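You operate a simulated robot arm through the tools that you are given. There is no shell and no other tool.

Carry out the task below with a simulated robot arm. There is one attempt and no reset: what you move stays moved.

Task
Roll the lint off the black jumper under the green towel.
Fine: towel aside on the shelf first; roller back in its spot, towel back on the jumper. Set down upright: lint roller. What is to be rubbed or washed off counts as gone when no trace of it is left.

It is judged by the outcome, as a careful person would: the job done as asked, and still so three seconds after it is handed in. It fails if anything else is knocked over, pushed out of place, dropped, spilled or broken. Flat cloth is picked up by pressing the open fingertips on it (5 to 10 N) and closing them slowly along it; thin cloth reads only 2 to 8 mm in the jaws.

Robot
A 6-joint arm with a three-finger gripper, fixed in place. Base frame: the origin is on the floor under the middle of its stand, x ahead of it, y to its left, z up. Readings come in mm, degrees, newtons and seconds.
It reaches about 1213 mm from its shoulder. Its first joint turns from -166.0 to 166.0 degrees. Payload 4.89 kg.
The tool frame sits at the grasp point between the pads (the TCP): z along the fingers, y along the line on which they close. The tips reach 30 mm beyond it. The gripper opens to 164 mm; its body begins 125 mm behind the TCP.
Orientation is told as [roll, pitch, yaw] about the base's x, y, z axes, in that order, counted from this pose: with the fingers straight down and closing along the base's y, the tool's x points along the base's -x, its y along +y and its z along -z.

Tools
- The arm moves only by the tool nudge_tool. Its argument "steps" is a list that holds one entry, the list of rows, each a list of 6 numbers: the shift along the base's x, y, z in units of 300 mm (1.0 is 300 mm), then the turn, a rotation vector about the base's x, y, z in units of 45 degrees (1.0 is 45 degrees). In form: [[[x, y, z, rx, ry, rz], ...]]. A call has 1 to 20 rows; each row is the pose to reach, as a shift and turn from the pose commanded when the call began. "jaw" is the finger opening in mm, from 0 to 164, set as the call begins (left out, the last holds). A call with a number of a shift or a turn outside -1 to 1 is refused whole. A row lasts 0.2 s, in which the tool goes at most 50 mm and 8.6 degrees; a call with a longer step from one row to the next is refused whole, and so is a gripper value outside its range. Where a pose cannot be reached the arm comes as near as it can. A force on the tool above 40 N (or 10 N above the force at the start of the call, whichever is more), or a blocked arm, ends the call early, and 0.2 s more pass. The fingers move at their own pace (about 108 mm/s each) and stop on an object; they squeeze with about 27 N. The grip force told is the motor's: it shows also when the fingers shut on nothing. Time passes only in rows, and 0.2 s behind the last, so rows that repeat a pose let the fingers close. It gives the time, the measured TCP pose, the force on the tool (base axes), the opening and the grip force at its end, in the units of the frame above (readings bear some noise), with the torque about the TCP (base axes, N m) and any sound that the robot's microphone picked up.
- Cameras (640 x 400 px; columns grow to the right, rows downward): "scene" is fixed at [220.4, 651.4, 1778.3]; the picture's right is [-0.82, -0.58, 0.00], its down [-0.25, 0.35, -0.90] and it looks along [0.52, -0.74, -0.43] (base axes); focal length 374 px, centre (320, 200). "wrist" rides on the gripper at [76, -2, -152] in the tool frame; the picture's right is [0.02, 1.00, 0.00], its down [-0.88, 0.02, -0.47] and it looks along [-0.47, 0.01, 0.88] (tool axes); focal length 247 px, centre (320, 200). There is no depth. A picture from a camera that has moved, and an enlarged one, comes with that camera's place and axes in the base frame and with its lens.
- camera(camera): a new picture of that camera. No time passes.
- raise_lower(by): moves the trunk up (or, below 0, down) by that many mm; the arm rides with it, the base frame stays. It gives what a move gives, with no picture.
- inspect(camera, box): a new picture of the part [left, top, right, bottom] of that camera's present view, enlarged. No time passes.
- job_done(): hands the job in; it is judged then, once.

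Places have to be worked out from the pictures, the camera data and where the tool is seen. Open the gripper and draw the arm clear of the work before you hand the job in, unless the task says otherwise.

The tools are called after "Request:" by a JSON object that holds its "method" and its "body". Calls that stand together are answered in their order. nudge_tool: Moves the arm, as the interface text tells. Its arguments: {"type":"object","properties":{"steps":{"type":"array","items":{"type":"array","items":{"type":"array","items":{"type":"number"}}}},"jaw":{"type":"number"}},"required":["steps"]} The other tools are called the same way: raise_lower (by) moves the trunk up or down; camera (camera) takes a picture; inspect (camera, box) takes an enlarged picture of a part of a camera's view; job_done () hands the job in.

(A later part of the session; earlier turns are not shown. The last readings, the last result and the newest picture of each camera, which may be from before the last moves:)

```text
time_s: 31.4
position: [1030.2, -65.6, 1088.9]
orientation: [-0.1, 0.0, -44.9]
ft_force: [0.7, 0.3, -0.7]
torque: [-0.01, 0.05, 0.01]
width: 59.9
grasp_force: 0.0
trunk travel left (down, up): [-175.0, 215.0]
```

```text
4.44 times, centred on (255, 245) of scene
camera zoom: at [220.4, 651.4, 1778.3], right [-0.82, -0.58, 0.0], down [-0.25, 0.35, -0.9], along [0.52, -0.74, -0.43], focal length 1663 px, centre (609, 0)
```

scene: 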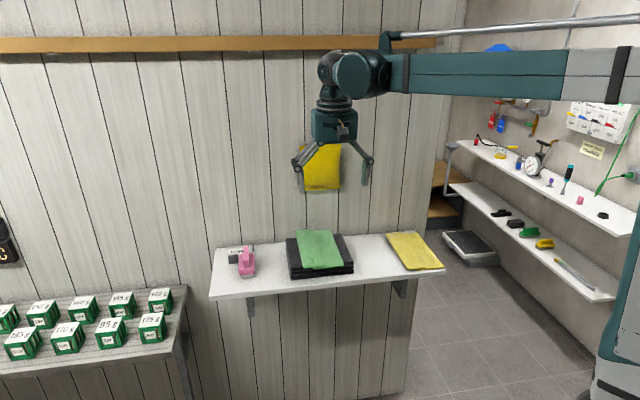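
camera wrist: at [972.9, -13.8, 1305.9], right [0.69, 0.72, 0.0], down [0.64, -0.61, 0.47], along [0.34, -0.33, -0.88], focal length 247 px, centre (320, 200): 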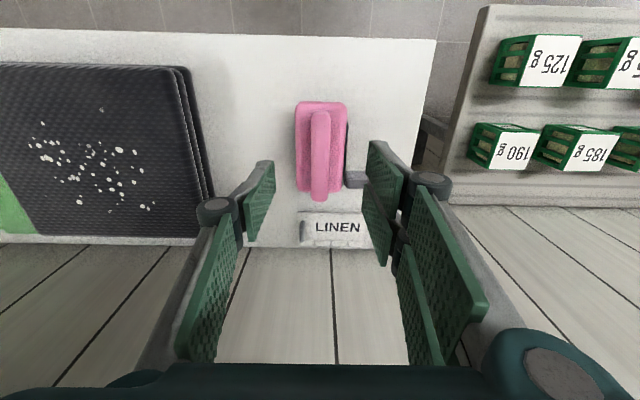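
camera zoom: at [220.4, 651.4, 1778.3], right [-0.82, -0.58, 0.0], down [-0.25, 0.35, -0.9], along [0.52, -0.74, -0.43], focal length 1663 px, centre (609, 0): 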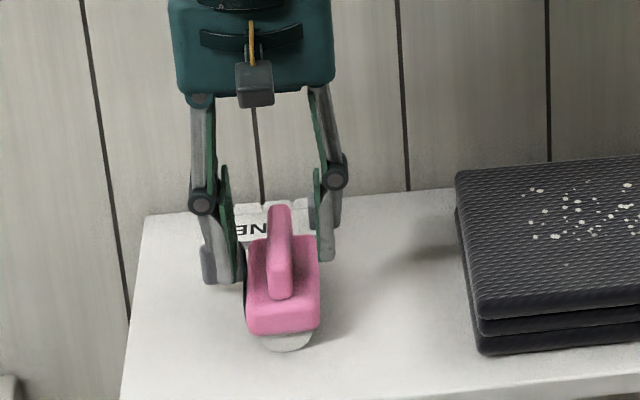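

The fingers straddle the handle and clear the grey block. I lower 2 mm more and close on the handle.

Request:
{"method": "nudge_tool", "body": {"steps": [[[0, 0, -0.007, 0, 0, 0], [0, 0, -0.007, 0, 0, 0]]], "jaw": 40}}

Request:
{"method": "nudge_tool", "body": {"steps": [[[0, 0, 0, 0, 0, 0], [0, 0, 0, 0, 0, 0], [0, 0, 0, 0, 0, 0]]], "jaw": 8}}

Request:
{"method": "inspect", "body": {"camera": "wrist", "box": [200, 60, 440, 260]}}

Request:
{"method": "inspect", "body": {"camera": "scene", "box": [210, 200, 300, 290]}}

```text
time_s: 32.0
position: [1030.4, -65.8, 1087.2]
orientation: [-0.2, 0.0, -44.9]
ft_force: [0.6, 0.5, 0.0]
torque: [0.01, -0.03, 0.0]
width: 40.1
grasp_force: 0.0
trunk travel left (down, up): [-175.0, 215.0]
```

```text
time_s: 32.8
position: [1030.2, -65.7, 1088.0]
orientation: [0.0, -0.1, -44.9]
ft_force: [0.6, 0.7, 0.5]
torque: [-0.01, 0.0, 0.02]
width: 17.7
grasp_force: 27.2
trunk travel left (down, up): [-175.0, 215.0]
```

```text
2.00 times, centred on (320, 160) of wrist
camera zoom: at [974.1, -12.1, 1241.0], right [0.69, 0.72, 0.0], down [0.64, -0.61, 0.47], along [0.34, -0.33, -0.88], focal length 494 px, centre (320, 280)
```

zoom: 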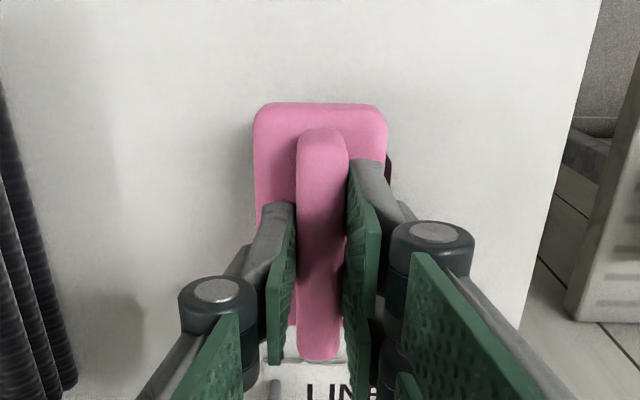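

```text
4.44 times, centred on (255, 245) of scene
camera zoom: at [220.4, 651.4, 1778.3], right [-0.82, -0.58, 0.0], down [-0.25, 0.35, -0.9], along [0.52, -0.74, -0.43], focal length 1663 px, centre (609, 0)
```

zoom: 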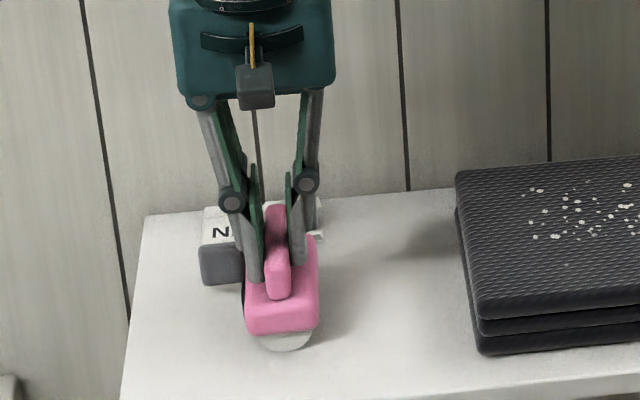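

The grip holds the handle at 17.7 mm. I lift the roller straight up 60 mm and check it.

Request:
{"method": "nudge_tool", "body": {"steps": [[[0, 0, 0.03, 0, 0, 0], [0, 0, 0.08, 0, 0, 0], [0, 0, 0.14, 0, 0, 0], [0, 0, 0.2, 0, 0, 0], [0, 0, 0.2, 0, 0, 0]]]}}

Request:
{"method": "camera", "body": {"camera": "wrist"}}

Request:
{"method": "inspect", "body": {"camera": "scene", "box": [200, 180, 320, 290]}}

```text
time_s: 34.0
position: [1029.7, -64.6, 1147.7]
orientation: [0.0, 0.0, -45.0]
ft_force: [-0.4, -0.6, -1.7]
torque: [0.0, -0.01, 0.01]
width: 17.5
grasp_force: 27.3
trunk travel left (down, up): [-175.0, 215.0]
```

```text
taken
camera wrist: at [973.8, -11.1, 1301.1], right [0.69, 0.72, 0.0], down [0.64, -0.61, 0.47], along [0.34, -0.33, -0.88], focal length 247 px, centre (320, 200)
```

wrist: 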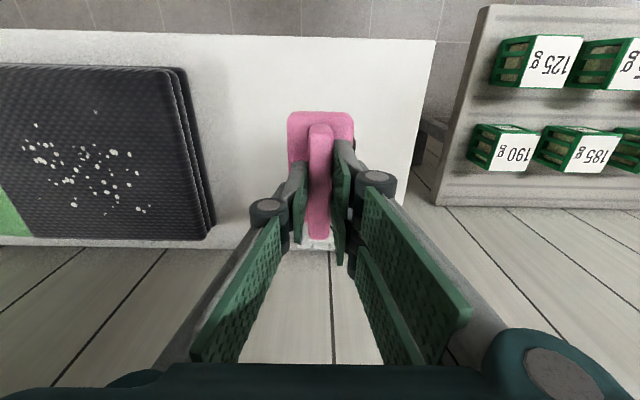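

```text
3.64 times, centred on (260, 235) of scene
camera zoom: at [220.4, 651.4, 1778.3], right [-0.82, -0.58, 0.0], down [-0.25, 0.35, -0.9], along [0.52, -0.74, -0.43], focal length 1360 px, centre (538, 73)
```

zoom: 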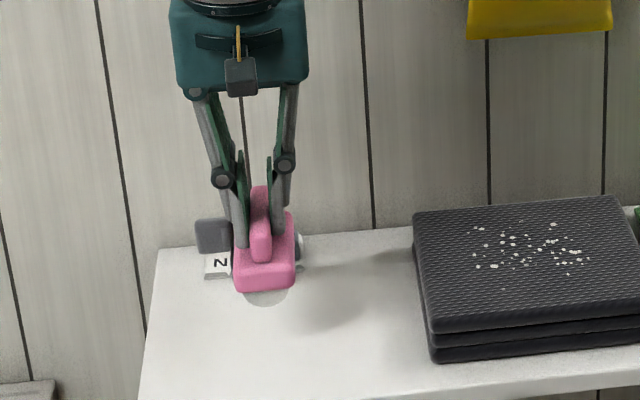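

The grey block appears to have risen with the roller, and a pale disc stays on the shelf. I zoom in to understand this.

Request:
{"method": "inspect", "body": {"camera": "scene", "box": [235, 225, 295, 275]}}

Request:
{"method": "inspect", "body": {"camera": "wrist", "box": [250, 90, 410, 270]}}

```text
8.00 times, centred on (265, 250) of scene
camera zoom: at [220.4, 651.4, 1778.3], right [-0.82, -0.58, 0.0], down [-0.25, 0.35, -0.9], along [0.52, -0.74, -0.43], focal length 2993 px, centre (760, -200)
```

zoom: 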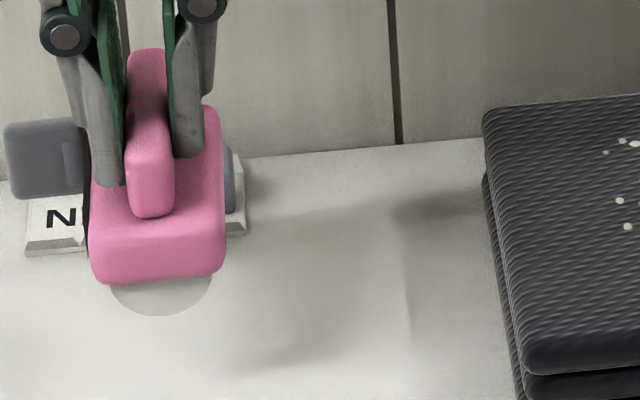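

```text
2.22 times, centred on (330, 180) of wrist
camera zoom: at [973.8, -11.1, 1301.1], right [0.69, 0.72, 0.0], down [0.64, -0.61, 0.47], along [0.34, -0.33, -0.88], focal length 549 px, centre (298, 244)
```

zoom: 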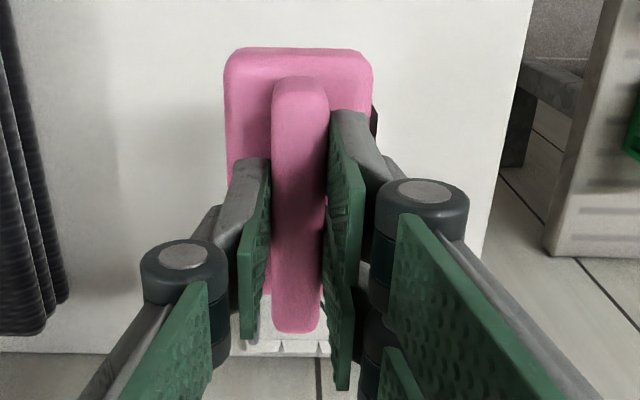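

The grey block moves with the roller, so it is part of the tool, and the pale disc is a mark on the shelf for its spot. I want to see the underside before rolling, so I bring it out into open space and tilt it toward the scene camera.

Request:
{"method": "nudge_tool", "body": {"steps": [[[-0.05, 0.03, 0.1, 0, 0, 0], [-0.12, 0.07, 0.2, 0, 0, 0], [-0.2, 0.115, 0.3, 0.05, 0.05, 0], [-0.29, 0.165, 0.39, 0.12, 0.12, 0], [-0.38, 0.215, 0.47, 0.2, 0.2, 0], [-0.47, 0.265, 0.55, 0.28, 0.28, 0], [-0.56, 0.315, 0.63, 0.36, 0.36, 0], [-0.65, 0.365, 0.7, 0.44, 0.44, 0], [-0.74, 0.415, 0.76, 0.52, 0.52, 0], [-0.82, 0.46, 0.81, 0.6, 0.6, 0], [-0.887, 0.498, 0.84, 0.68, 0.68, 0], [-0.887, 0.498, 0.84, 0.76, 0.76, 0], [-0.887, 0.498, 0.84, 0.786, 0.786, 0], [-0.887, 0.498, 0.84, 0.786, 0.786, 0]]]}}

Request:
{"method": "camera", "body": {"camera": "scene"}}

Request:
{"method": "camera", "body": {"camera": "wrist"}}

```text
time_s: 37.0
position: [774.2, 100.9, 1395.2]
orientation: [2.3, 38.0, -45.0]
ft_force: [-0.6, 0.8, -1.6]
torque: [-0.07, -0.05, 0.0]
width: 17.5
grasp_force: 27.0
out of reach, approached as far as the arm can: row 10, 11, 12, 13, 14
trunk travel left (down, up): [-175.0, 215.0]
```

```text
taken
```

scene: 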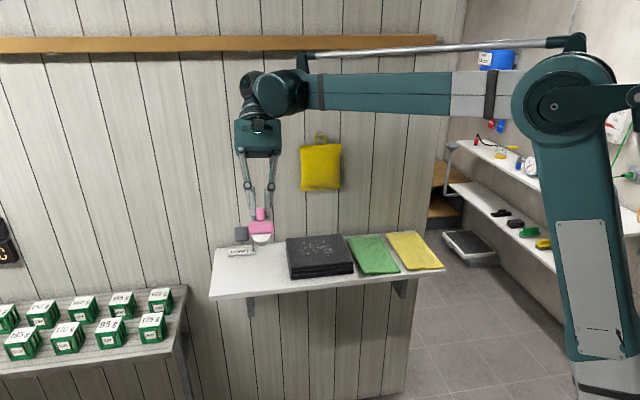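

```text
taken
camera wrist: at [791.8, 71.4, 1563.4], right [0.71, 0.7, 0.05], down [0.7, -0.7, -0.17], along [-0.09, 0.15, -0.98], focal length 247 px, centre (320, 200)
```

wrist: 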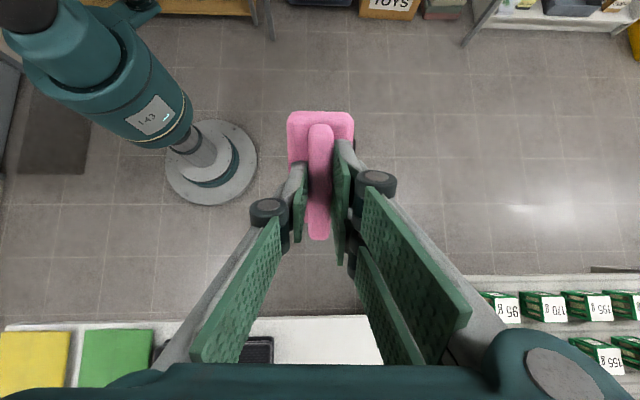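

The arm reached about 38 degrees of tilt. I zoom in on the roller's underside.

Request:
{"method": "inspect", "body": {"camera": "scene", "box": [220, 195, 300, 255]}}

Request:
{"method": "inspect", "body": {"camera": "scene", "box": [205, 230, 265, 275]}}

```text
6.67 times, centred on (260, 225) of scene
camera zoom: at [220.4, 651.4, 1778.3], right [-0.82, -0.58, 0.0], down [-0.25, 0.35, -0.9], along [0.52, -0.74, -0.43], focal length 2494 px, centre (720, 33)
```

zoom: 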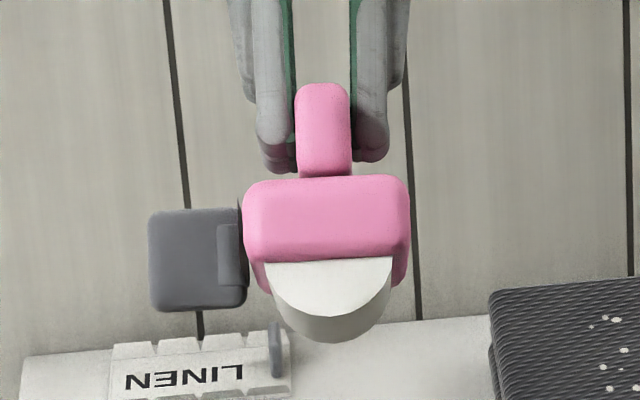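

```text
8.89 times, centred on (235, 252) of scene
camera zoom: at [220.4, 651.4, 1778.3], right [-0.82, -0.58, 0.0], down [-0.25, 0.35, -0.9], along [0.52, -0.74, -0.43], focal length 3326 px, centre (1076, -267)
```

zoom: 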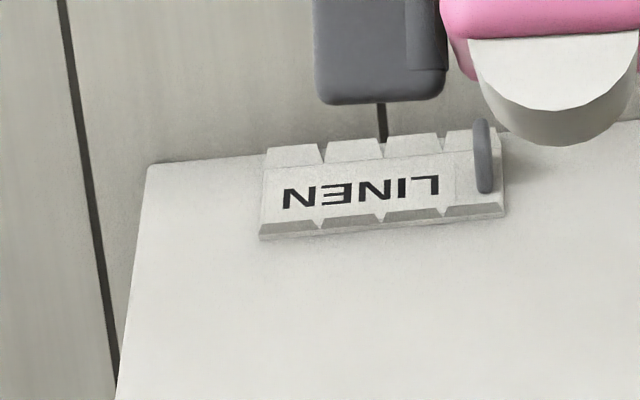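

The underside is clear now: a white roll about 40 mm across lies along q beneath the body, so it rolls along p. The grey block is part of the tool, and the roll is its lowest point. I bring it back upright and hover over the jumper's right side.

Request:
{"method": "nudge_tool", "body": {"steps": [[[0.039, -0.074, -0.03, -0.066, -0.066, 0], [0.078, -0.149, -0.08, -0.131, -0.131, 0], [0.118, -0.223, -0.14, -0.197, -0.197, 0], [0.157, -0.297, -0.2, -0.262, -0.262, 0], [0.196, -0.372, -0.27, -0.328, -0.328, 0], [0.235, -0.446, -0.34, -0.393, -0.393, 0], [0.274, -0.52, -0.41, -0.459, -0.459, 0], [0.313, -0.595, -0.48, -0.524, -0.524, 0], [0.353, -0.669, -0.55, -0.59, -0.59, 0], [0.392, -0.743, -0.62, -0.655, -0.655, 0], [0.431, -0.818, -0.69, -0.721, -0.721, 0], [0.47, -0.892, -0.75, -0.786, -0.786, 0], [0.47, -0.892, -0.782, -0.786, -0.786, 0], [0.47, -0.892, -0.782, -0.786, -0.786, 0]]]}}

Request:
{"method": "camera", "body": {"camera": "wrist"}}

Request:
{"method": "inspect", "body": {"camera": "scene", "box": [200, 180, 380, 300]}}

```text
time_s: 40.0
position: [916.9, -167.7, 1158.7]
orientation: [2.5, -12.0, -44.9]
ft_force: [0.0, 0.4, -2.2]
torque: [0.03, 0.02, 0.04]
width: 17.6
grasp_force: 26.9
trunk travel left (down, up): [-175.0, 215.0]
```

```text
taken
camera wrist: at [835.1, -97.9, 1292.5], right [0.68, 0.73, 0.04], down [0.54, -0.54, 0.65], along [0.49, -0.42, -0.76], focal length 247 px, centre (320, 200)
```

wrist: 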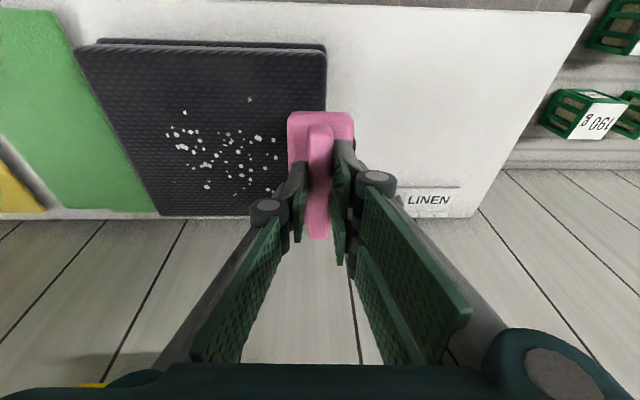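

```text
3.33 times, centred on (290, 240) of scene
camera zoom: at [220.4, 651.4, 1778.3], right [-0.82, -0.58, 0.0], down [-0.25, 0.35, -0.9], along [0.52, -0.74, -0.43], focal length 1247 px, centre (420, 67)
```

zoom: 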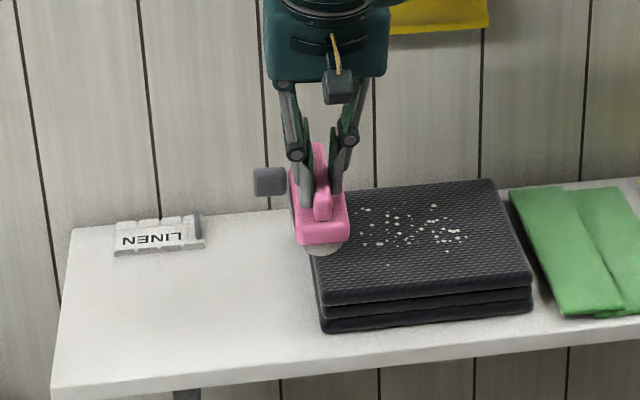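

The earlier unreachable rows left a small tilt of pitch -12 and roll 2.5. I correct the orientation to upright and set the position to p 510, q 770.

Request:
{"method": "nudge_tool", "body": {"steps": [[[-0.01, -0.014, 0.01, 0.037, 0.057, -0.0015], [-0.02, -0.027, 0.021, 0.074, 0.114, -0.003], [-0.03, -0.041, 0.021, 0.112, 0.171, -0.0045], [-0.039, -0.054, 0.021, 0.149, 0.228, -0.006], [-0.039, -0.054, 0.021, 0.149, 0.228, -0.006]]]}}

```text
time_s: 41.2
position: [906.1, -182.3, 1165.7]
orientation: [-0.2, 0.0, -45.1]
ft_force: [0.3, 0.4, -1.6]
torque: [0.01, 0.05, -0.01]
width: 17.5
grasp_force: 26.8
trunk travel left (down, up): [-175.0, 215.0]
```

Upright now, at p 512, q 770. I lower toward the jumper, expecting contact near a TCP of z 1136.

Request:
{"method": "nudge_tool", "body": {"steps": [[[0, 0, -0.04, 0, 0, 0], [0, 0, -0.075, 0, 0, 0], [0, 0, -0.075, 0, 0, 0]]]}}

Request:
{"method": "nudge_tool", "body": {"steps": [[[0, 0, -0.006, 0, 0, 0], [0, 0, -0.01, 0, 0, 0]]]}}

```text
time_s: 42.0
position: [905.0, -182.9, 1141.3]
orientation: [-0.1, 0.0, -45.0]
ft_force: [-0.7, 0.0, -0.8]
torque: [0.02, 0.02, -0.02]
width: 17.5
grasp_force: 26.9
trunk travel left (down, up): [-175.0, 215.0]
```

```text
time_s: 42.6
position: [904.8, -183.4, 1140.9]
orientation: [-0.1, 0.1, -45.0]
ft_force: [-0.3, 0.5, -1.1]
torque: [-0.02, 0.03, -0.02]
width: 17.4
grasp_force: 27.4
trunk travel left (down, up): [-175.0, 215.0]
```

No contact yet, so I go down 2 mm more.

Request:
{"method": "nudge_tool", "body": {"steps": [[[0, 0, -0.004, 0, 0, 0], [0, 0, -0.008, 0, 0, 0]]]}}

```text
time_s: 43.2
position: [903.7, -184.3, 1138.0]
orientation: [-0.1, -0.1, -45.1]
ft_force: [1.3, -1.2, 5.6]
torque: [-0.04, -0.06, -0.02]
width: 17.6
grasp_force: 27.2
trunk travel left (down, up): [-175.0, 215.0]
```

Contact at 5.6 N. I roll slowly in -p across the lint, first 80 mm, and then check the forces and pictures.

Request:
{"method": "nudge_tool", "body": {"steps": [[[-0.0236, -0.0236, 0, 0, 0, 0], [-0.0471, -0.0471, 0, 0, 0, 0], [-0.0707, -0.0707, 0, 0, 0, 0], [-0.0943, -0.0943, 0, 0, 0, 0], [-0.1179, -0.1179, 0, 0, 0, 0], [-0.1414, -0.1414, 0, 0, 0, 0], [-0.165, -0.165, 0, 0, 0, 0], [-0.1886, -0.1886, 0, 0, 0, 0]]]}}

Request:
{"method": "camera", "body": {"camera": "wrist"}}

Request:
{"method": "inspect", "body": {"camera": "scene", "box": [260, 200, 380, 290]}}

```text
time_s: 45.0
position: [848.6, -239.3, 1136.7]
orientation: [-0.1, 0.0, -45.0]
ft_force: [3.3, 3.2, 15.6]
torque: [0.14, -0.05, 0.0]
width: 17.7
grasp_force: 27.1
trunk travel left (down, up): [-175.0, 215.0]
```

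```text
taken
camera wrist: at [792.6, -185.2, 1290.9], right [0.69, 0.72, 0.0], down [0.64, -0.61, 0.47], along [0.34, -0.33, -0.88], focal length 247 px, centre (320, 200)
```

wrist: 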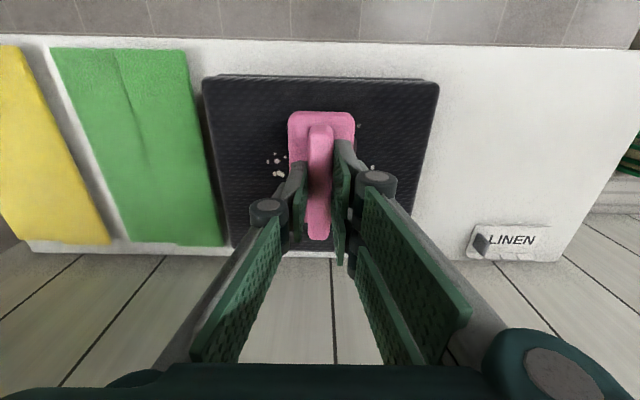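

```text
4.44 times, centred on (320, 245) of scene
camera zoom: at [220.4, 651.4, 1778.3], right [-0.82, -0.58, 0.0], down [-0.25, 0.35, -0.9], along [0.52, -0.74, -0.43], focal length 1663 px, centre (320, 0)
```

zoom: 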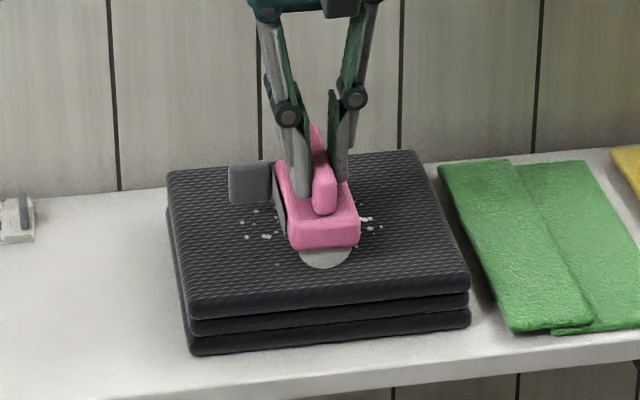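

Some spots remain right of the roller. I zoom in to see what was removed.

Request:
{"method": "inspect", "body": {"camera": "wrist", "box": [200, 70, 440, 250]}}

Request:
{"method": "inspect", "body": {"camera": "scene", "box": [290, 230, 360, 280]}}

```text
2.22 times, centred on (320, 160) of wrist
camera zoom: at [792.6, -185.2, 1290.9], right [0.69, 0.72, 0.0], down [0.64, -0.61, 0.47], along [0.34, -0.33, -0.88], focal length 549 px, centre (320, 289)
```

zoom: 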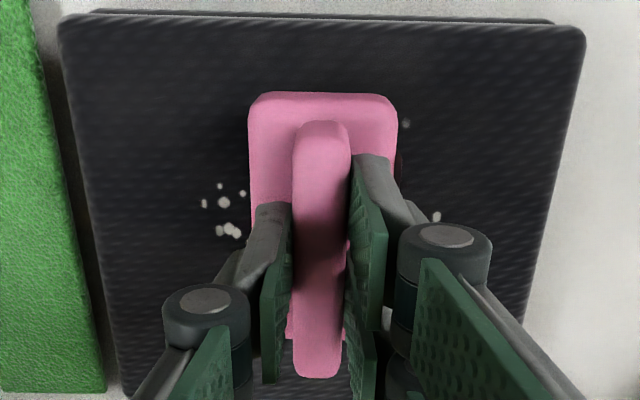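

```text
8.00 times, centred on (325, 255) of scene
camera zoom: at [220.4, 651.4, 1778.3], right [-0.82, -0.58, 0.0], down [-0.25, 0.35, -0.9], along [0.52, -0.74, -0.43], focal length 2993 px, centre (280, -240)
```

zoom: 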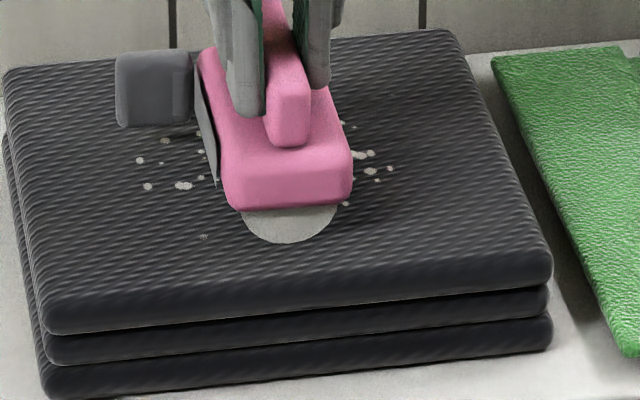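

The passed spots look fainter but have not gone, so several strokes are needed. I finish the stroke to p 347 and roll back to p 510.

Request:
{"method": "nudge_tool", "body": {"steps": [[[-0.033, -0.033, 0, 0, 0, 0], [-0.066, -0.066, 0, 0, 0, 0], [-0.099, -0.099, 0, 0, 0, 0], [-0.132, -0.132, 0, 0, 0, 0], [-0.165, -0.165, 0, 0, 0, 0], [-0.2, -0.2, 0, 0, 0, 0], [-0.165, -0.165, 0, 0, 0, 0], [-0.13, -0.13, 0, 0, 0, 0], [-0.094, -0.094, 0, 0, 0, 0], [-0.059, -0.059, 0, 0, 0, 0], [-0.024, -0.024, 0, 0, 0, 0], [0.012, 0.012, 0, 0, 0, 0], [0.047, 0.047, 0, 0, 0, 0], [0.082, 0.082, 0, 0, 0, 0], [0.118, 0.118, 0, 0, 0, 0], [0.153, 0.153, 0, 0, 0, 0], [0.184, 0.184, 0, 0, 0, 0]]]}}

Request:
{"method": "camera", "body": {"camera": "wrist"}}

Request:
{"method": "inspect", "body": {"camera": "scene", "box": [290, 230, 360, 280]}}

```text
time_s: 48.6
position: [904.0, -183.0, 1135.9]
orientation: [-0.1, 0.1, -45.0]
ft_force: [0.1, -0.2, -1.5]
torque: [0.09, 0.0, -0.01]
width: 17.6
grasp_force: 27.0
trunk travel left (down, up): [-175.0, 215.0]
```

```text
taken
camera wrist: at [848.0, -130.4, 1290.4], right [0.69, 0.72, 0.0], down [0.64, -0.61, 0.47], along [0.34, -0.33, -0.88], focal length 247 px, centre (320, 200)
```

wrist: 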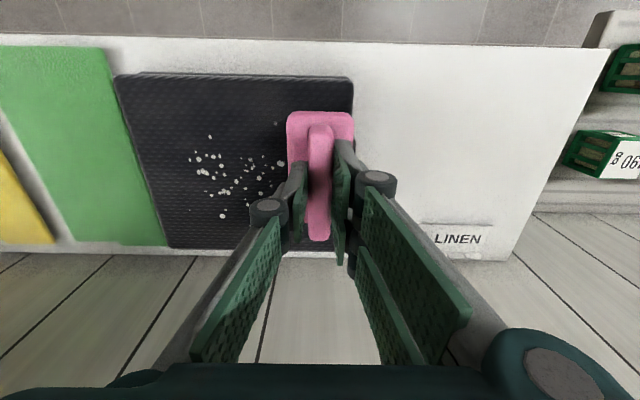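

```text
8.00 times, centred on (325, 255) of scene
camera zoom: at [220.4, 651.4, 1778.3], right [-0.82, -0.58, 0.0], down [-0.25, 0.35, -0.9], along [0.52, -0.74, -0.43], focal length 2993 px, centre (280, -240)
```

zoom: 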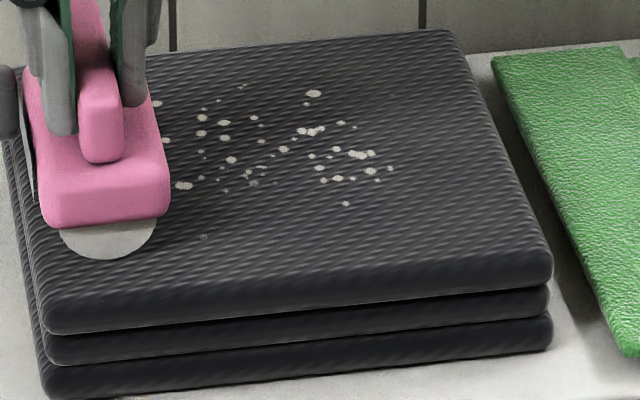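

The lint is still largely there and the force is now zero at this end. I compare it more closely.

Request:
{"method": "inspect", "body": {"camera": "wrist", "box": [170, 110, 300, 230]}}

Request:
{"method": "inspect", "body": {"camera": "scene", "box": [300, 235, 345, 268]}}

```text
3.33 times, centred on (235, 170) of wrist
camera zoom: at [848.0, -130.4, 1290.4], right [0.69, 0.72, 0.0], down [0.64, -0.61, 0.47], along [0.34, -0.33, -0.88], focal length 823 px, centre (603, 300)
```

zoom: 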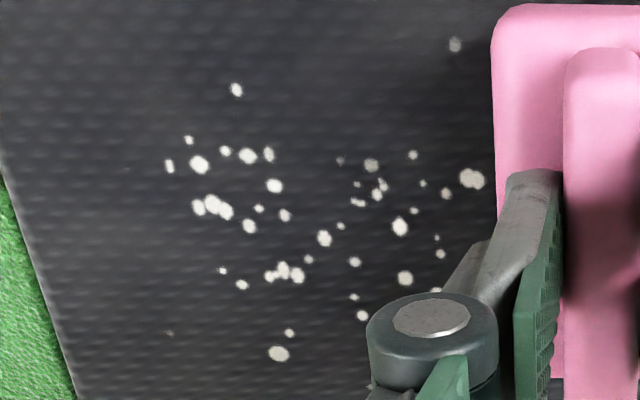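

```text
12.12 times, centred on (322, 252) of scene
camera zoom: at [220.4, 651.4, 1778.3], right [-0.82, -0.58, 0.0], down [-0.25, 0.35, -0.9], along [0.52, -0.74, -0.43], focal length 4535 px, centre (290, -424)
```

zoom: 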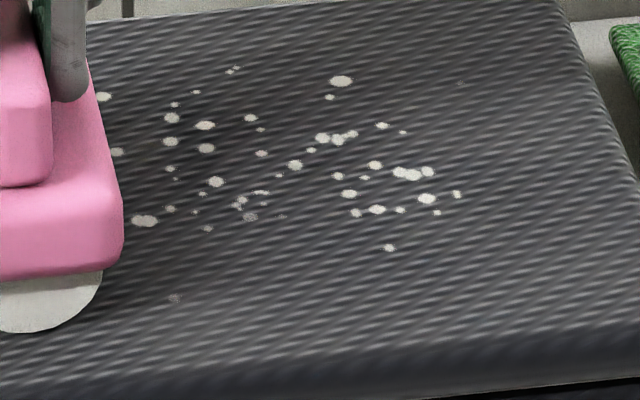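

Little seems to have changed, and contact was probably lost at this end. I press down 2 mm more and check the force.

Request:
{"method": "nudge_tool", "body": {"steps": [[[0, 0, -0.004, 0, 0, 0], [0, 0, -0.007, 0, 0, 0]]]}}

```text
time_s: 49.2
position: [902.9, -183.1, 1135.5]
orientation: [-0.1, -0.1, -45.0]
ft_force: [0.0, 1.1, 8.1]
torque: [0.1, -0.13, -0.03]
width: 17.6
grasp_force: 26.4
trunk travel left (down, up): [-175.0, 215.0]
```

Contact is restored at 8 N. I roll 40 mm in -p and recheck the force.

Request:
{"method": "nudge_tool", "body": {"steps": [[[-0.0236, -0.0236, 0, 0, 0, 0], [-0.0471, -0.0471, 0, 0, 0, 0], [-0.0707, -0.0707, 0, 0, 0, 0], [-0.0943, -0.0943, 0, 0, 0, 0]]]}}

Request:
{"method": "inspect", "body": {"camera": "wrist", "box": [180, 80, 460, 260]}}

Request:
{"method": "inspect", "body": {"camera": "scene", "box": [285, 225, 345, 270]}}

```text
time_s: 50.2
position: [874.3, -210.7, 1134.5]
orientation: [0.0, 0.0, -45.0]
ft_force: [1.1, 2.2, 9.1]
torque: [0.0, -0.03, -0.02]
width: 17.4
grasp_force: 26.6
trunk travel left (down, up): [-175.0, 215.0]
```

```text
2.22 times, centred on (320, 170) of wrist
camera zoom: at [819.3, -158.3, 1289.2], right [0.69, 0.72, 0.0], down [0.64, -0.61, 0.47], along [0.34, -0.33, -0.88], focal length 549 px, centre (320, 267)
```

zoom: 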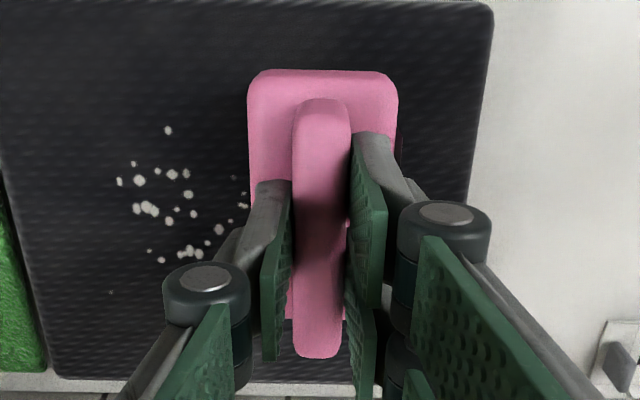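

```text
8.89 times, centred on (315, 248) of scene
camera zoom: at [220.4, 651.4, 1778.3], right [-0.82, -0.58, 0.0], down [-0.25, 0.35, -0.9], along [0.52, -0.74, -0.43], focal length 3326 px, centre (364, -222)
```

zoom: 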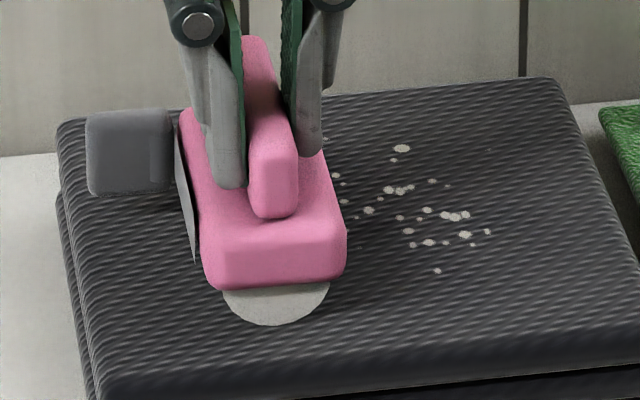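

Force stays around 9 N. I finish this stroke to p 347 and come back, then compare.

Request:
{"method": "nudge_tool", "body": {"steps": [[[-0.0354, -0.0354, 0, 0, 0, 0], [-0.0707, -0.0707, 0, 0, 0, 0], [-0.106, -0.106, 0, 0, 0, 0], [-0.1414, -0.1414, 0, 0, 0, 0], [-0.177, -0.177, 0, 0, 0, 0], [-0.212, -0.212, 0, 0, 0, 0], [-0.248, -0.248, 0, 0, 0, 0], [-0.283, -0.283, 0, 0, 0, 0]]]}}

Request:
{"method": "inspect", "body": {"camera": "wrist", "box": [220, 70, 500, 260]}}

Request:
{"method": "inspect", "body": {"camera": "scene", "box": [290, 225, 360, 275]}}

```text
time_s: 52.0
position: [789.5, -296.8, 1135.4]
orientation: [-0.1, 0.0, -44.9]
ft_force: [2.5, 3.4, 15.9]
torque: [0.15, -0.03, -0.02]
width: 17.5
grasp_force: 26.7
trunk travel left (down, up): [-175.0, 215.0]
```

```text
2.11 times, centred on (360, 165) of wrist
camera zoom: at [734.9, -243.0, 1289.1], right [0.69, 0.72, 0.0], down [0.64, -0.61, 0.47], along [0.34, -0.33, -0.88], focal length 520 px, centre (236, 274)
```

zoom: 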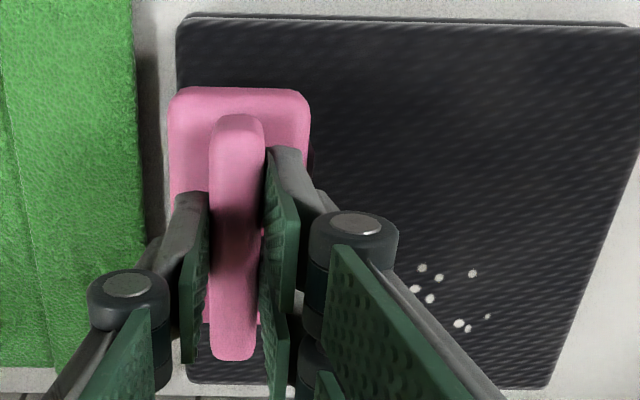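

```text
8.00 times, centred on (325, 250) of scene
camera zoom: at [220.4, 651.4, 1778.3], right [-0.82, -0.58, 0.0], down [-0.25, 0.35, -0.9], along [0.52, -0.74, -0.43], focal length 2993 px, centre (280, -200)
```

zoom: 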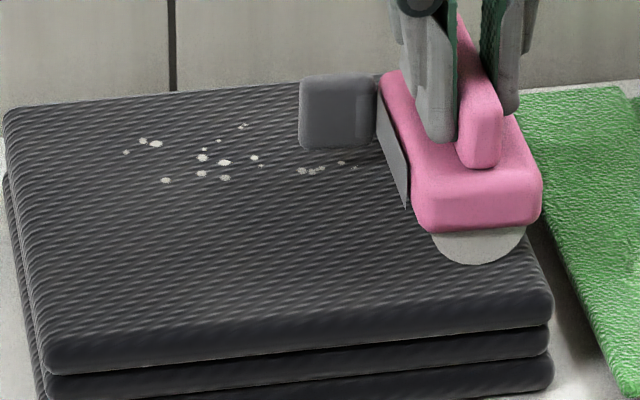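

The front band of lint is gone now, and only specks toward the wall at about q 820 to 860 remain. I lift, shift the roller 62 mm toward the wall and set it down again.

Request:
{"method": "nudge_tool", "body": {"steps": [[[0, 0, 0.03, 0, 0, 0], [0, 0, 0.06, 0, 0, 0], [0.05, -0.05, 0.06, 0, 0, 0], [0.1, -0.1, 0.06, 0, 0, 0], [0.146, -0.146, 0.06, 0, 0, 0], [0.146, -0.146, 0.03, 0, 0, 0], [0.146, -0.146, 0.01, 0, 0, 0], [0.146, -0.146, 0.01, 0, 0, 0]]]}}

Request:
{"method": "camera", "body": {"camera": "scene"}}

```text
time_s: 53.8
position: [833.0, -341.2, 1137.5]
orientation: [0.0, 0.0, -45.1]
ft_force: [0.5, -0.5, -0.5]
torque: [0.01, 0.01, 0.0]
width: 17.8
grasp_force: 27.0
trunk travel left (down, up): [-175.0, 215.0]
```

```text
taken
```

scene: 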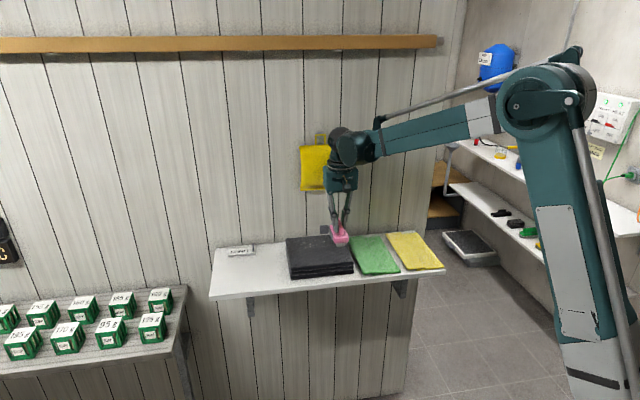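

The gripper now sits near the yellow cloth on the wall, so I check that clearance before continuing.

Request:
{"method": "inspect", "body": {"camera": "scene", "box": [280, 120, 400, 280]}}

Request:
{"method": "camera", "body": {"camera": "wrist"}}

```text
2.50 times, centred on (340, 200) of scene
camera zoom: at [220.4, 651.4, 1778.3], right [-0.82, -0.58, 0.0], down [-0.25, 0.35, -0.9], along [0.52, -0.74, -0.43], focal length 935 px, centre (270, 200)
```

zoom: 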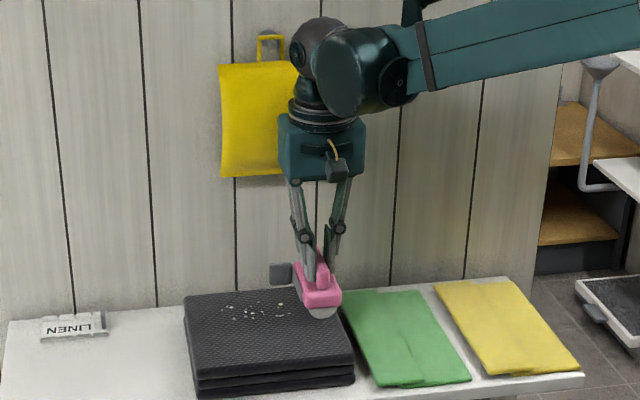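

```text
taken
camera wrist: at [778.4, -288.1, 1291.8], right [0.69, 0.72, 0.0], down [0.64, -0.61, 0.47], along [0.34, -0.33, -0.88], focal length 247 px, centre (320, 200)
```

wrist: 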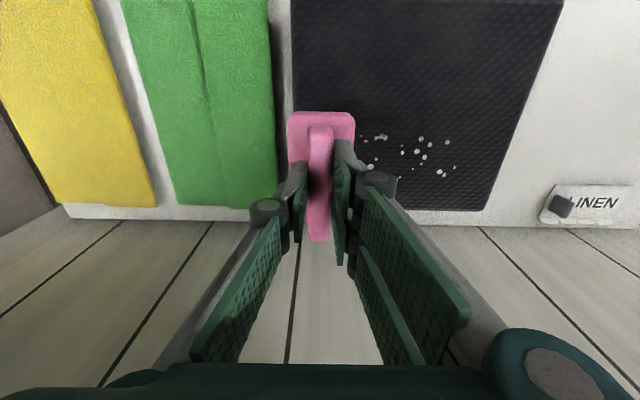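

There is clearance, and nothing has shifted. I lower the roller back into contact.

Request:
{"method": "nudge_tool", "body": {"steps": [[[0, 0, -0.006, 0, 0, 0], [0, 0, -0.01, 0, 0, 0]]]}}

```text
time_s: 54.4
position: [833.7, -342.1, 1135.1]
orientation: [-0.1, -0.1, -45.1]
ft_force: [3.6, 0.5, 11.1]
torque: [-0.12, -0.14, 0.04]
width: 17.8
grasp_force: 27.0
trunk travel left (down, up): [-175.0, 215.0]
```

Contact is 11 N. I roll in +p across the back band to p 510.

Request:
{"method": "nudge_tool", "body": {"steps": [[[0.0283, 0.0283, 0, 0, 0, 0], [0.0566, 0.0566, 0, 0, 0, 0], [0.0849, 0.0849, 0, 0, 0, 0], [0.1131, 0.1131, 0, 0, 0, 0], [0.1414, 0.1414, 0, 0, 0, 0], [0.1697, 0.1697, 0, 0, 0, 0], [0.198, 0.198, 0, 0, 0, 0], [0.2263, 0.2263, 0, 0, 0, 0], [0.2546, 0.2546, 0, 0, 0, 0], [0.2828, 0.2828, 0, 0, 0, 0], [0.3111, 0.3111, 0, 0, 0, 0], [0.3394, 0.3394, 0, 0, 0, 0], [0.3677, 0.3677, 0, 0, 0, 0], [0.38, 0.38, 0, 0, 0, 0]]]}}

Request:
{"method": "camera", "body": {"camera": "wrist"}}

Request:
{"method": "inspect", "body": {"camera": "scene", "box": [280, 215, 360, 275]}}

```text
time_s: 57.4
position: [949.2, -227.4, 1135.5]
orientation: [0.0, -0.1, -45.0]
ft_force: [-0.7, 0.3, -2.3]
torque: [0.0, -0.01, 0.0]
width: 17.8
grasp_force: 26.7
trunk travel left (down, up): [-175.0, 215.0]
```

```text
taken
camera wrist: at [893.9, -173.0, 1289.3], right [0.69, 0.72, 0.0], down [0.64, -0.61, 0.47], along [0.34, -0.33, -0.88], focal length 247 px, centre (320, 200)
```

wrist: 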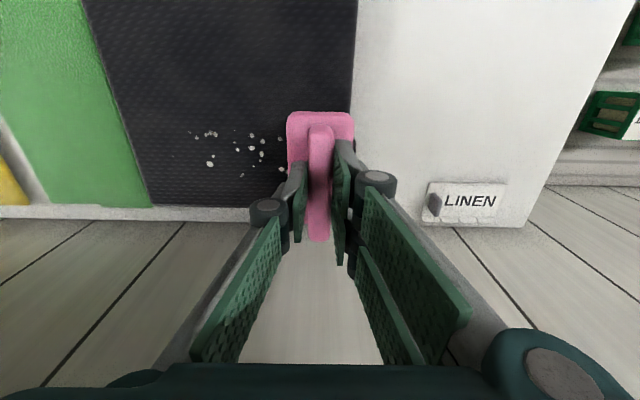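

```text
6.67 times, centred on (320, 245) of scene
camera zoom: at [220.4, 651.4, 1778.3], right [-0.82, -0.58, 0.0], down [-0.25, 0.35, -0.9], along [0.52, -0.74, -0.43], focal length 2494 px, centre (320, -100)
```

zoom: 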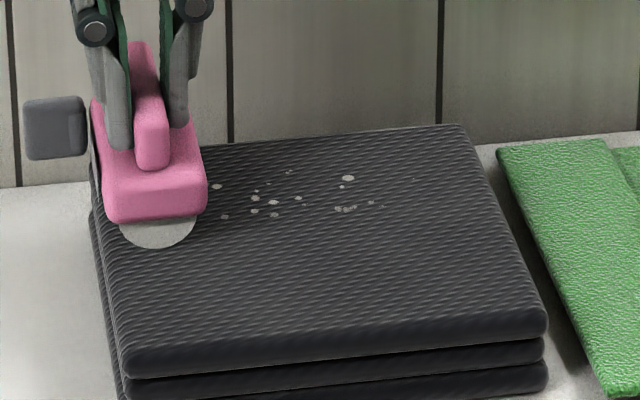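

Contact faded at this end again. I lower about 2 mm here and roll back in -p, where the force builds up.

Request:
{"method": "nudge_tool", "body": {"steps": [[[0, 0, -0.004, 0, 0, 0], [0, 0, -0.007, 0, 0, 0]]]}}

```text
time_s: 58.0
position: [948.6, -227.5, 1134.5]
orientation: [-0.2, -0.1, -45.0]
ft_force: [6.6, -6.7, 26.3]
torque: [-0.2, -0.17, 0.02]
width: 18.1
grasp_force: 26.7
trunk travel left (down, up): [-175.0, 215.0]
```

That gives 26 N, which is too firm. I ease off slightly before rolling.

Request:
{"method": "nudge_tool", "body": {"steps": [[[0, 0, 0.003, 0, 0, 0]]]}}

```text
time_s: 58.4
position: [947.9, -226.9, 1133.6]
orientation: [-0.1, 0.0, -44.9]
ft_force: [1.9, -4.7, 14.9]
torque: [-0.33, -0.13, -0.04]
width: 17.3
grasp_force: 27.0
trunk travel left (down, up): [-175.0, 215.0]
```

The force is now 15 N. I roll in -p to p 348.

Request:
{"method": "nudge_tool", "body": {"steps": [[[-0.0283, -0.0283, 0, 0, 0, 0], [-0.0566, -0.0566, 0, 0, 0, 0], [-0.0849, -0.0849, 0, 0, 0, 0], [-0.1131, -0.1131, 0, 0, 0, 0], [-0.1414, -0.1414, 0, 0, 0, 0], [-0.1697, -0.1697, 0, 0, 0, 0], [-0.198, -0.198, 0, 0, 0, 0], [-0.2263, -0.2263, 0, 0, 0, 0], [-0.2546, -0.2546, 0, 0, 0, 0], [-0.2828, -0.2828, 0, 0, 0, 0], [-0.3111, -0.3111, 0, 0, 0, 0], [-0.3394, -0.3394, 0, 0, 0, 0], [-0.3677, -0.3677, 0, 0, 0, 0], [-0.38, -0.38, 0, 0, 0, 0]]]}}

Request:
{"method": "camera", "body": {"camera": "wrist"}}

Request:
{"method": "inspect", "body": {"camera": "scene", "box": [280, 215, 360, 275]}}

```text
time_s: 61.4
position: [834.1, -341.9, 1134.0]
orientation: [-0.1, -0.1, -45.0]
ft_force: [-0.1, -0.4, -2.3]
torque: [0.0, 0.03, 0.0]
width: 17.7
grasp_force: 27.0
trunk travel left (down, up): [-175.0, 215.0]
```

```text
taken
camera wrist: at [778.3, -289.0, 1288.1], right [0.69, 0.72, 0.0], down [0.64, -0.61, 0.47], along [0.34, -0.33, -0.88], focal length 247 px, centre (320, 200)
```

wrist: 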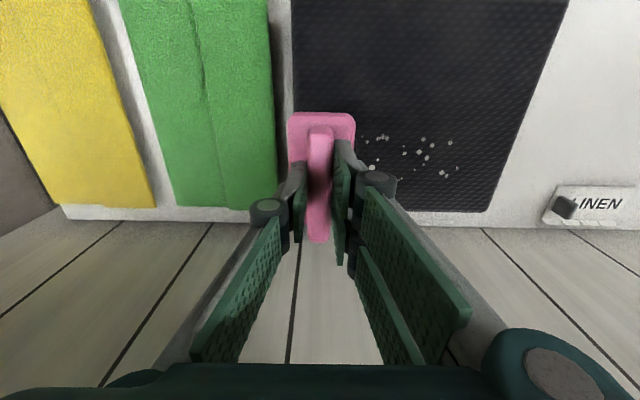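

```text
6.67 times, centred on (320, 245) of scene
camera zoom: at [220.4, 651.4, 1778.3], right [-0.82, -0.58, 0.0], down [-0.25, 0.35, -0.9], along [0.52, -0.74, -0.43], focal length 2494 px, centre (320, -100)
```

zoom: 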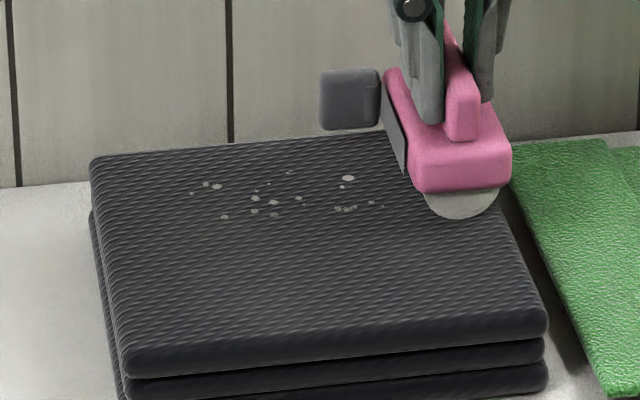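

Contact faded again. The handle is probably sliding up slightly in the fingers toward the body, so I press down until the force is back around 12 N.

Request:
{"method": "nudge_tool", "body": {"steps": [[[0, 0, -0.004, 0, 0, 0], [0, 0, -0.006, 0, 0, 0]]]}}

Request:
{"method": "inspect", "body": {"camera": "wrist", "box": [240, 90, 400, 260]}}

```text
time_s: 62.0
position: [832.8, -341.0, 1132.7]
orientation: [-0.1, 0.0, -45.1]
ft_force: [9.3, -2.7, 26.1]
torque: [-0.11, -0.25, 0.03]
width: 17.7
grasp_force: 26.9
trunk travel left (down, up): [-175.0, 215.0]
```

```text
2.35 times, centred on (320, 175) of wrist
camera zoom: at [778.2, -288.3, 1286.9], right [0.69, 0.72, 0.0], down [0.64, -0.61, 0.47], along [0.34, -0.33, -0.88], focal length 581 px, centre (320, 259)
```

zoom: 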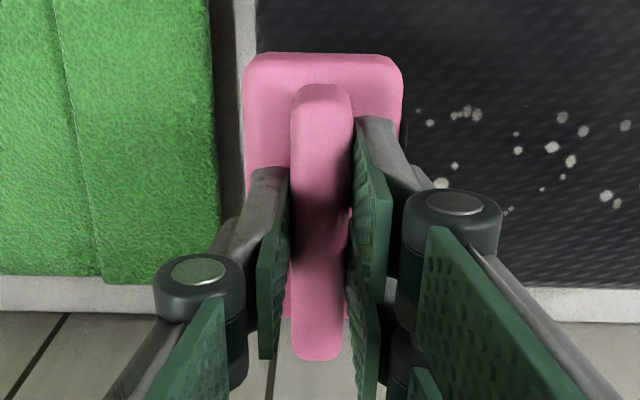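

The specks are visibly fading. I ease off slightly and roll in +p again.

Request:
{"method": "nudge_tool", "body": {"steps": [[[0.0141, 0.0141, 0.0015, 0, 0, 0], [0.0424, 0.0424, 0.0015, 0, 0, 0], [0.0707, 0.0707, 0.0015, 0, 0, 0], [0.099, 0.099, 0.0015, 0, 0, 0], [0.1273, 0.1273, 0.0015, 0, 0, 0], [0.1556, 0.1556, 0.0015, 0, 0, 0], [0.1838, 0.1838, 0.0015, 0, 0, 0], [0.212, 0.212, 0.0015, 0, 0, 0]]]}}

```text
time_s: 63.8
position: [896.8, -277.4, 1134.2]
orientation: [-0.1, 0.0, -45.1]
ft_force: [-1.7, -2.5, 8.5]
torque: [-0.06, 0.05, 0.02]
width: 17.9
grasp_force: 26.8
trunk travel left (down, up): [-175.0, 215.0]
```

8.5 N mid-stroke. I continue with slightly more press.

Request:
{"method": "nudge_tool", "body": {"steps": [[[0.0141, 0.0141, -0.001, 0, 0, 0], [0.0424, 0.0424, -0.002, 0, 0, 0], [0.0707, 0.0707, -0.003, 0, 0, 0], [0.099, 0.099, -0.004, 0, 0, 0], [0.1273, 0.1273, -0.005, 0, 0, 0], [0.1556, 0.1556, -0.005, 0, 0, 0], [0.169, 0.169, -0.005, 0, 0, 0]]]}}

Request:
{"method": "camera", "body": {"camera": "wrist"}}

Request:
{"method": "inspect", "body": {"camera": "scene", "box": [280, 215, 360, 275]}}

```text
time_s: 65.4
position: [946.3, -226.1, 1132.3]
orientation: [0.0, -0.1, -45.0]
ft_force: [-8.4, -8.2, 26.8]
torque: [-0.44, 0.46, -0.06]
width: 17.8
grasp_force: 26.9
trunk travel left (down, up): [-175.0, 215.0]
```

```text
taken
camera wrist: at [892.1, -173.2, 1286.2], right [0.69, 0.72, 0.0], down [0.64, -0.61, 0.47], along [0.34, -0.33, -0.88], focal length 247 px, centre (320, 200)
```

wrist: 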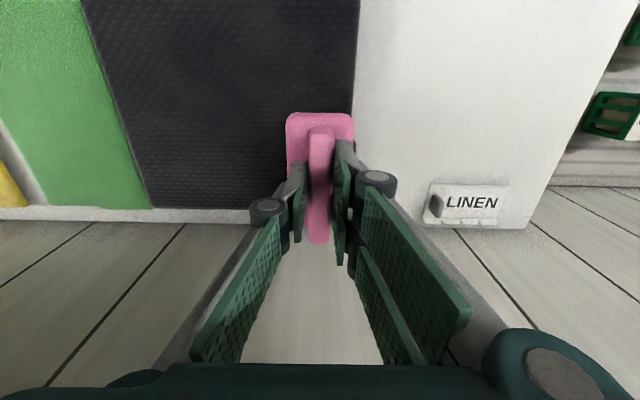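

```text
6.67 times, centred on (320, 245) of scene
camera zoom: at [220.4, 651.4, 1778.3], right [-0.82, -0.58, 0.0], down [-0.25, 0.35, -0.9], along [0.52, -0.74, -0.43], focal length 2494 px, centre (320, -100)
```

zoom: 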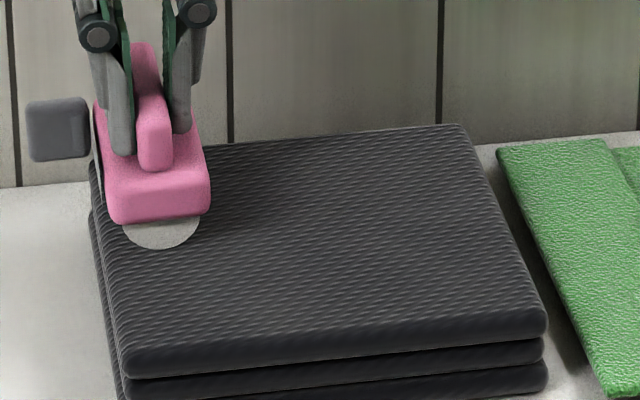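

No lint is visible now. I lift the roller off the jumper and move it to the right, so I can inspect the whole top of the jumper closely.

Request:
{"method": "nudge_tool", "body": {"steps": [[[0, 0, 0.03, 0, 0, 0], [0, 0, 0.1, 0, 0, 0], [0, 0, 0.18, 0, 0, 0], [0.06, 0.09, 0.22, 0, 0, 0], [0.12, 0.2, 0.22, 0, 0, 0], [0.17, 0.3, 0.22, 0, 0, 0], [0.2, 0.37, 0.22, 0, 0, 0], [0.2, 0.37, 0.22, 0, 0, 0]]]}}

Request:
{"method": "camera", "body": {"camera": "wrist"}}

Request:
{"method": "inspect", "body": {"camera": "scene", "box": [285, 230, 360, 280]}}

Request:
{"method": "inspect", "body": {"camera": "scene", "box": [298, 234, 343, 266]}}

```text
time_s: 67.2
position: [1008.9, -114.7, 1196.5]
orientation: [-0.1, -0.1, -45.1]
ft_force: [0.2, 0.6, -1.0]
torque: [-0.04, 0.05, -0.04]
width: 17.8
grasp_force: 26.8
trunk travel left (down, up): [-175.0, 215.0]
```

```text
taken
camera wrist: at [953.5, -61.6, 1350.5], right [0.69, 0.72, 0.0], down [0.64, -0.61, 0.47], along [0.34, -0.33, -0.88], focal length 247 px, centre (320, 200)
```

wrist: 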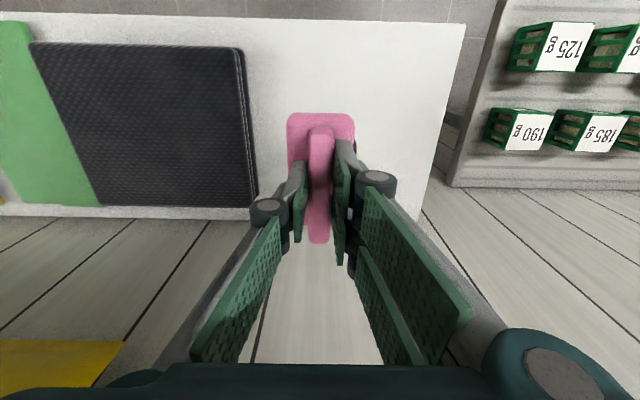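

```text
8.00 times, centred on (322, 255) of scene
camera zoom: at [220.4, 651.4, 1778.3], right [-0.82, -0.58, 0.0], down [-0.25, 0.35, -0.9], along [0.52, -0.74, -0.43], focal length 2993 px, centre (300, -240)
```

zoom: 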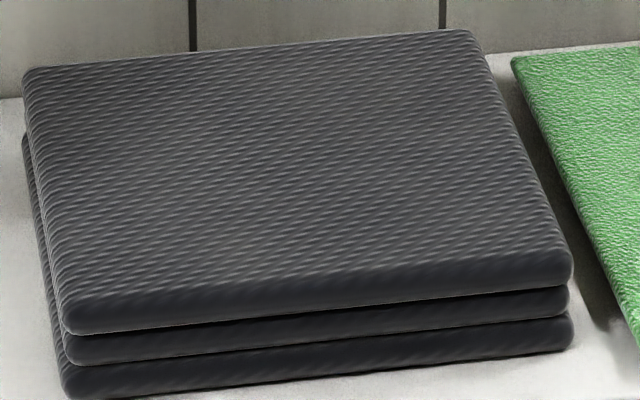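

```text
12.50 times, centred on (320, 250) of scene
camera zoom: at [220.4, 651.4, 1778.3], right [-0.82, -0.58, 0.0], down [-0.25, 0.35, -0.9], along [0.52, -0.74, -0.43], focal length 4677 px, centre (314, -425)
```

zoom: 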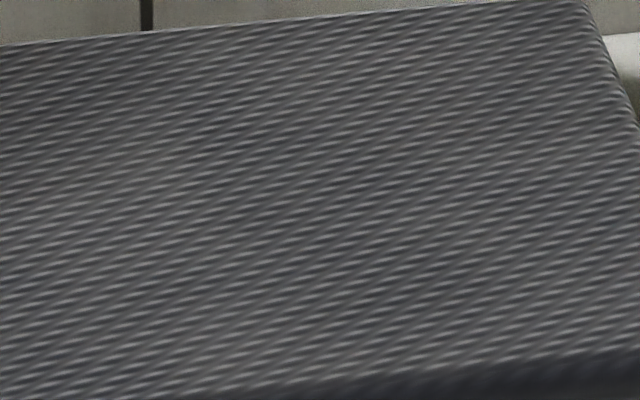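

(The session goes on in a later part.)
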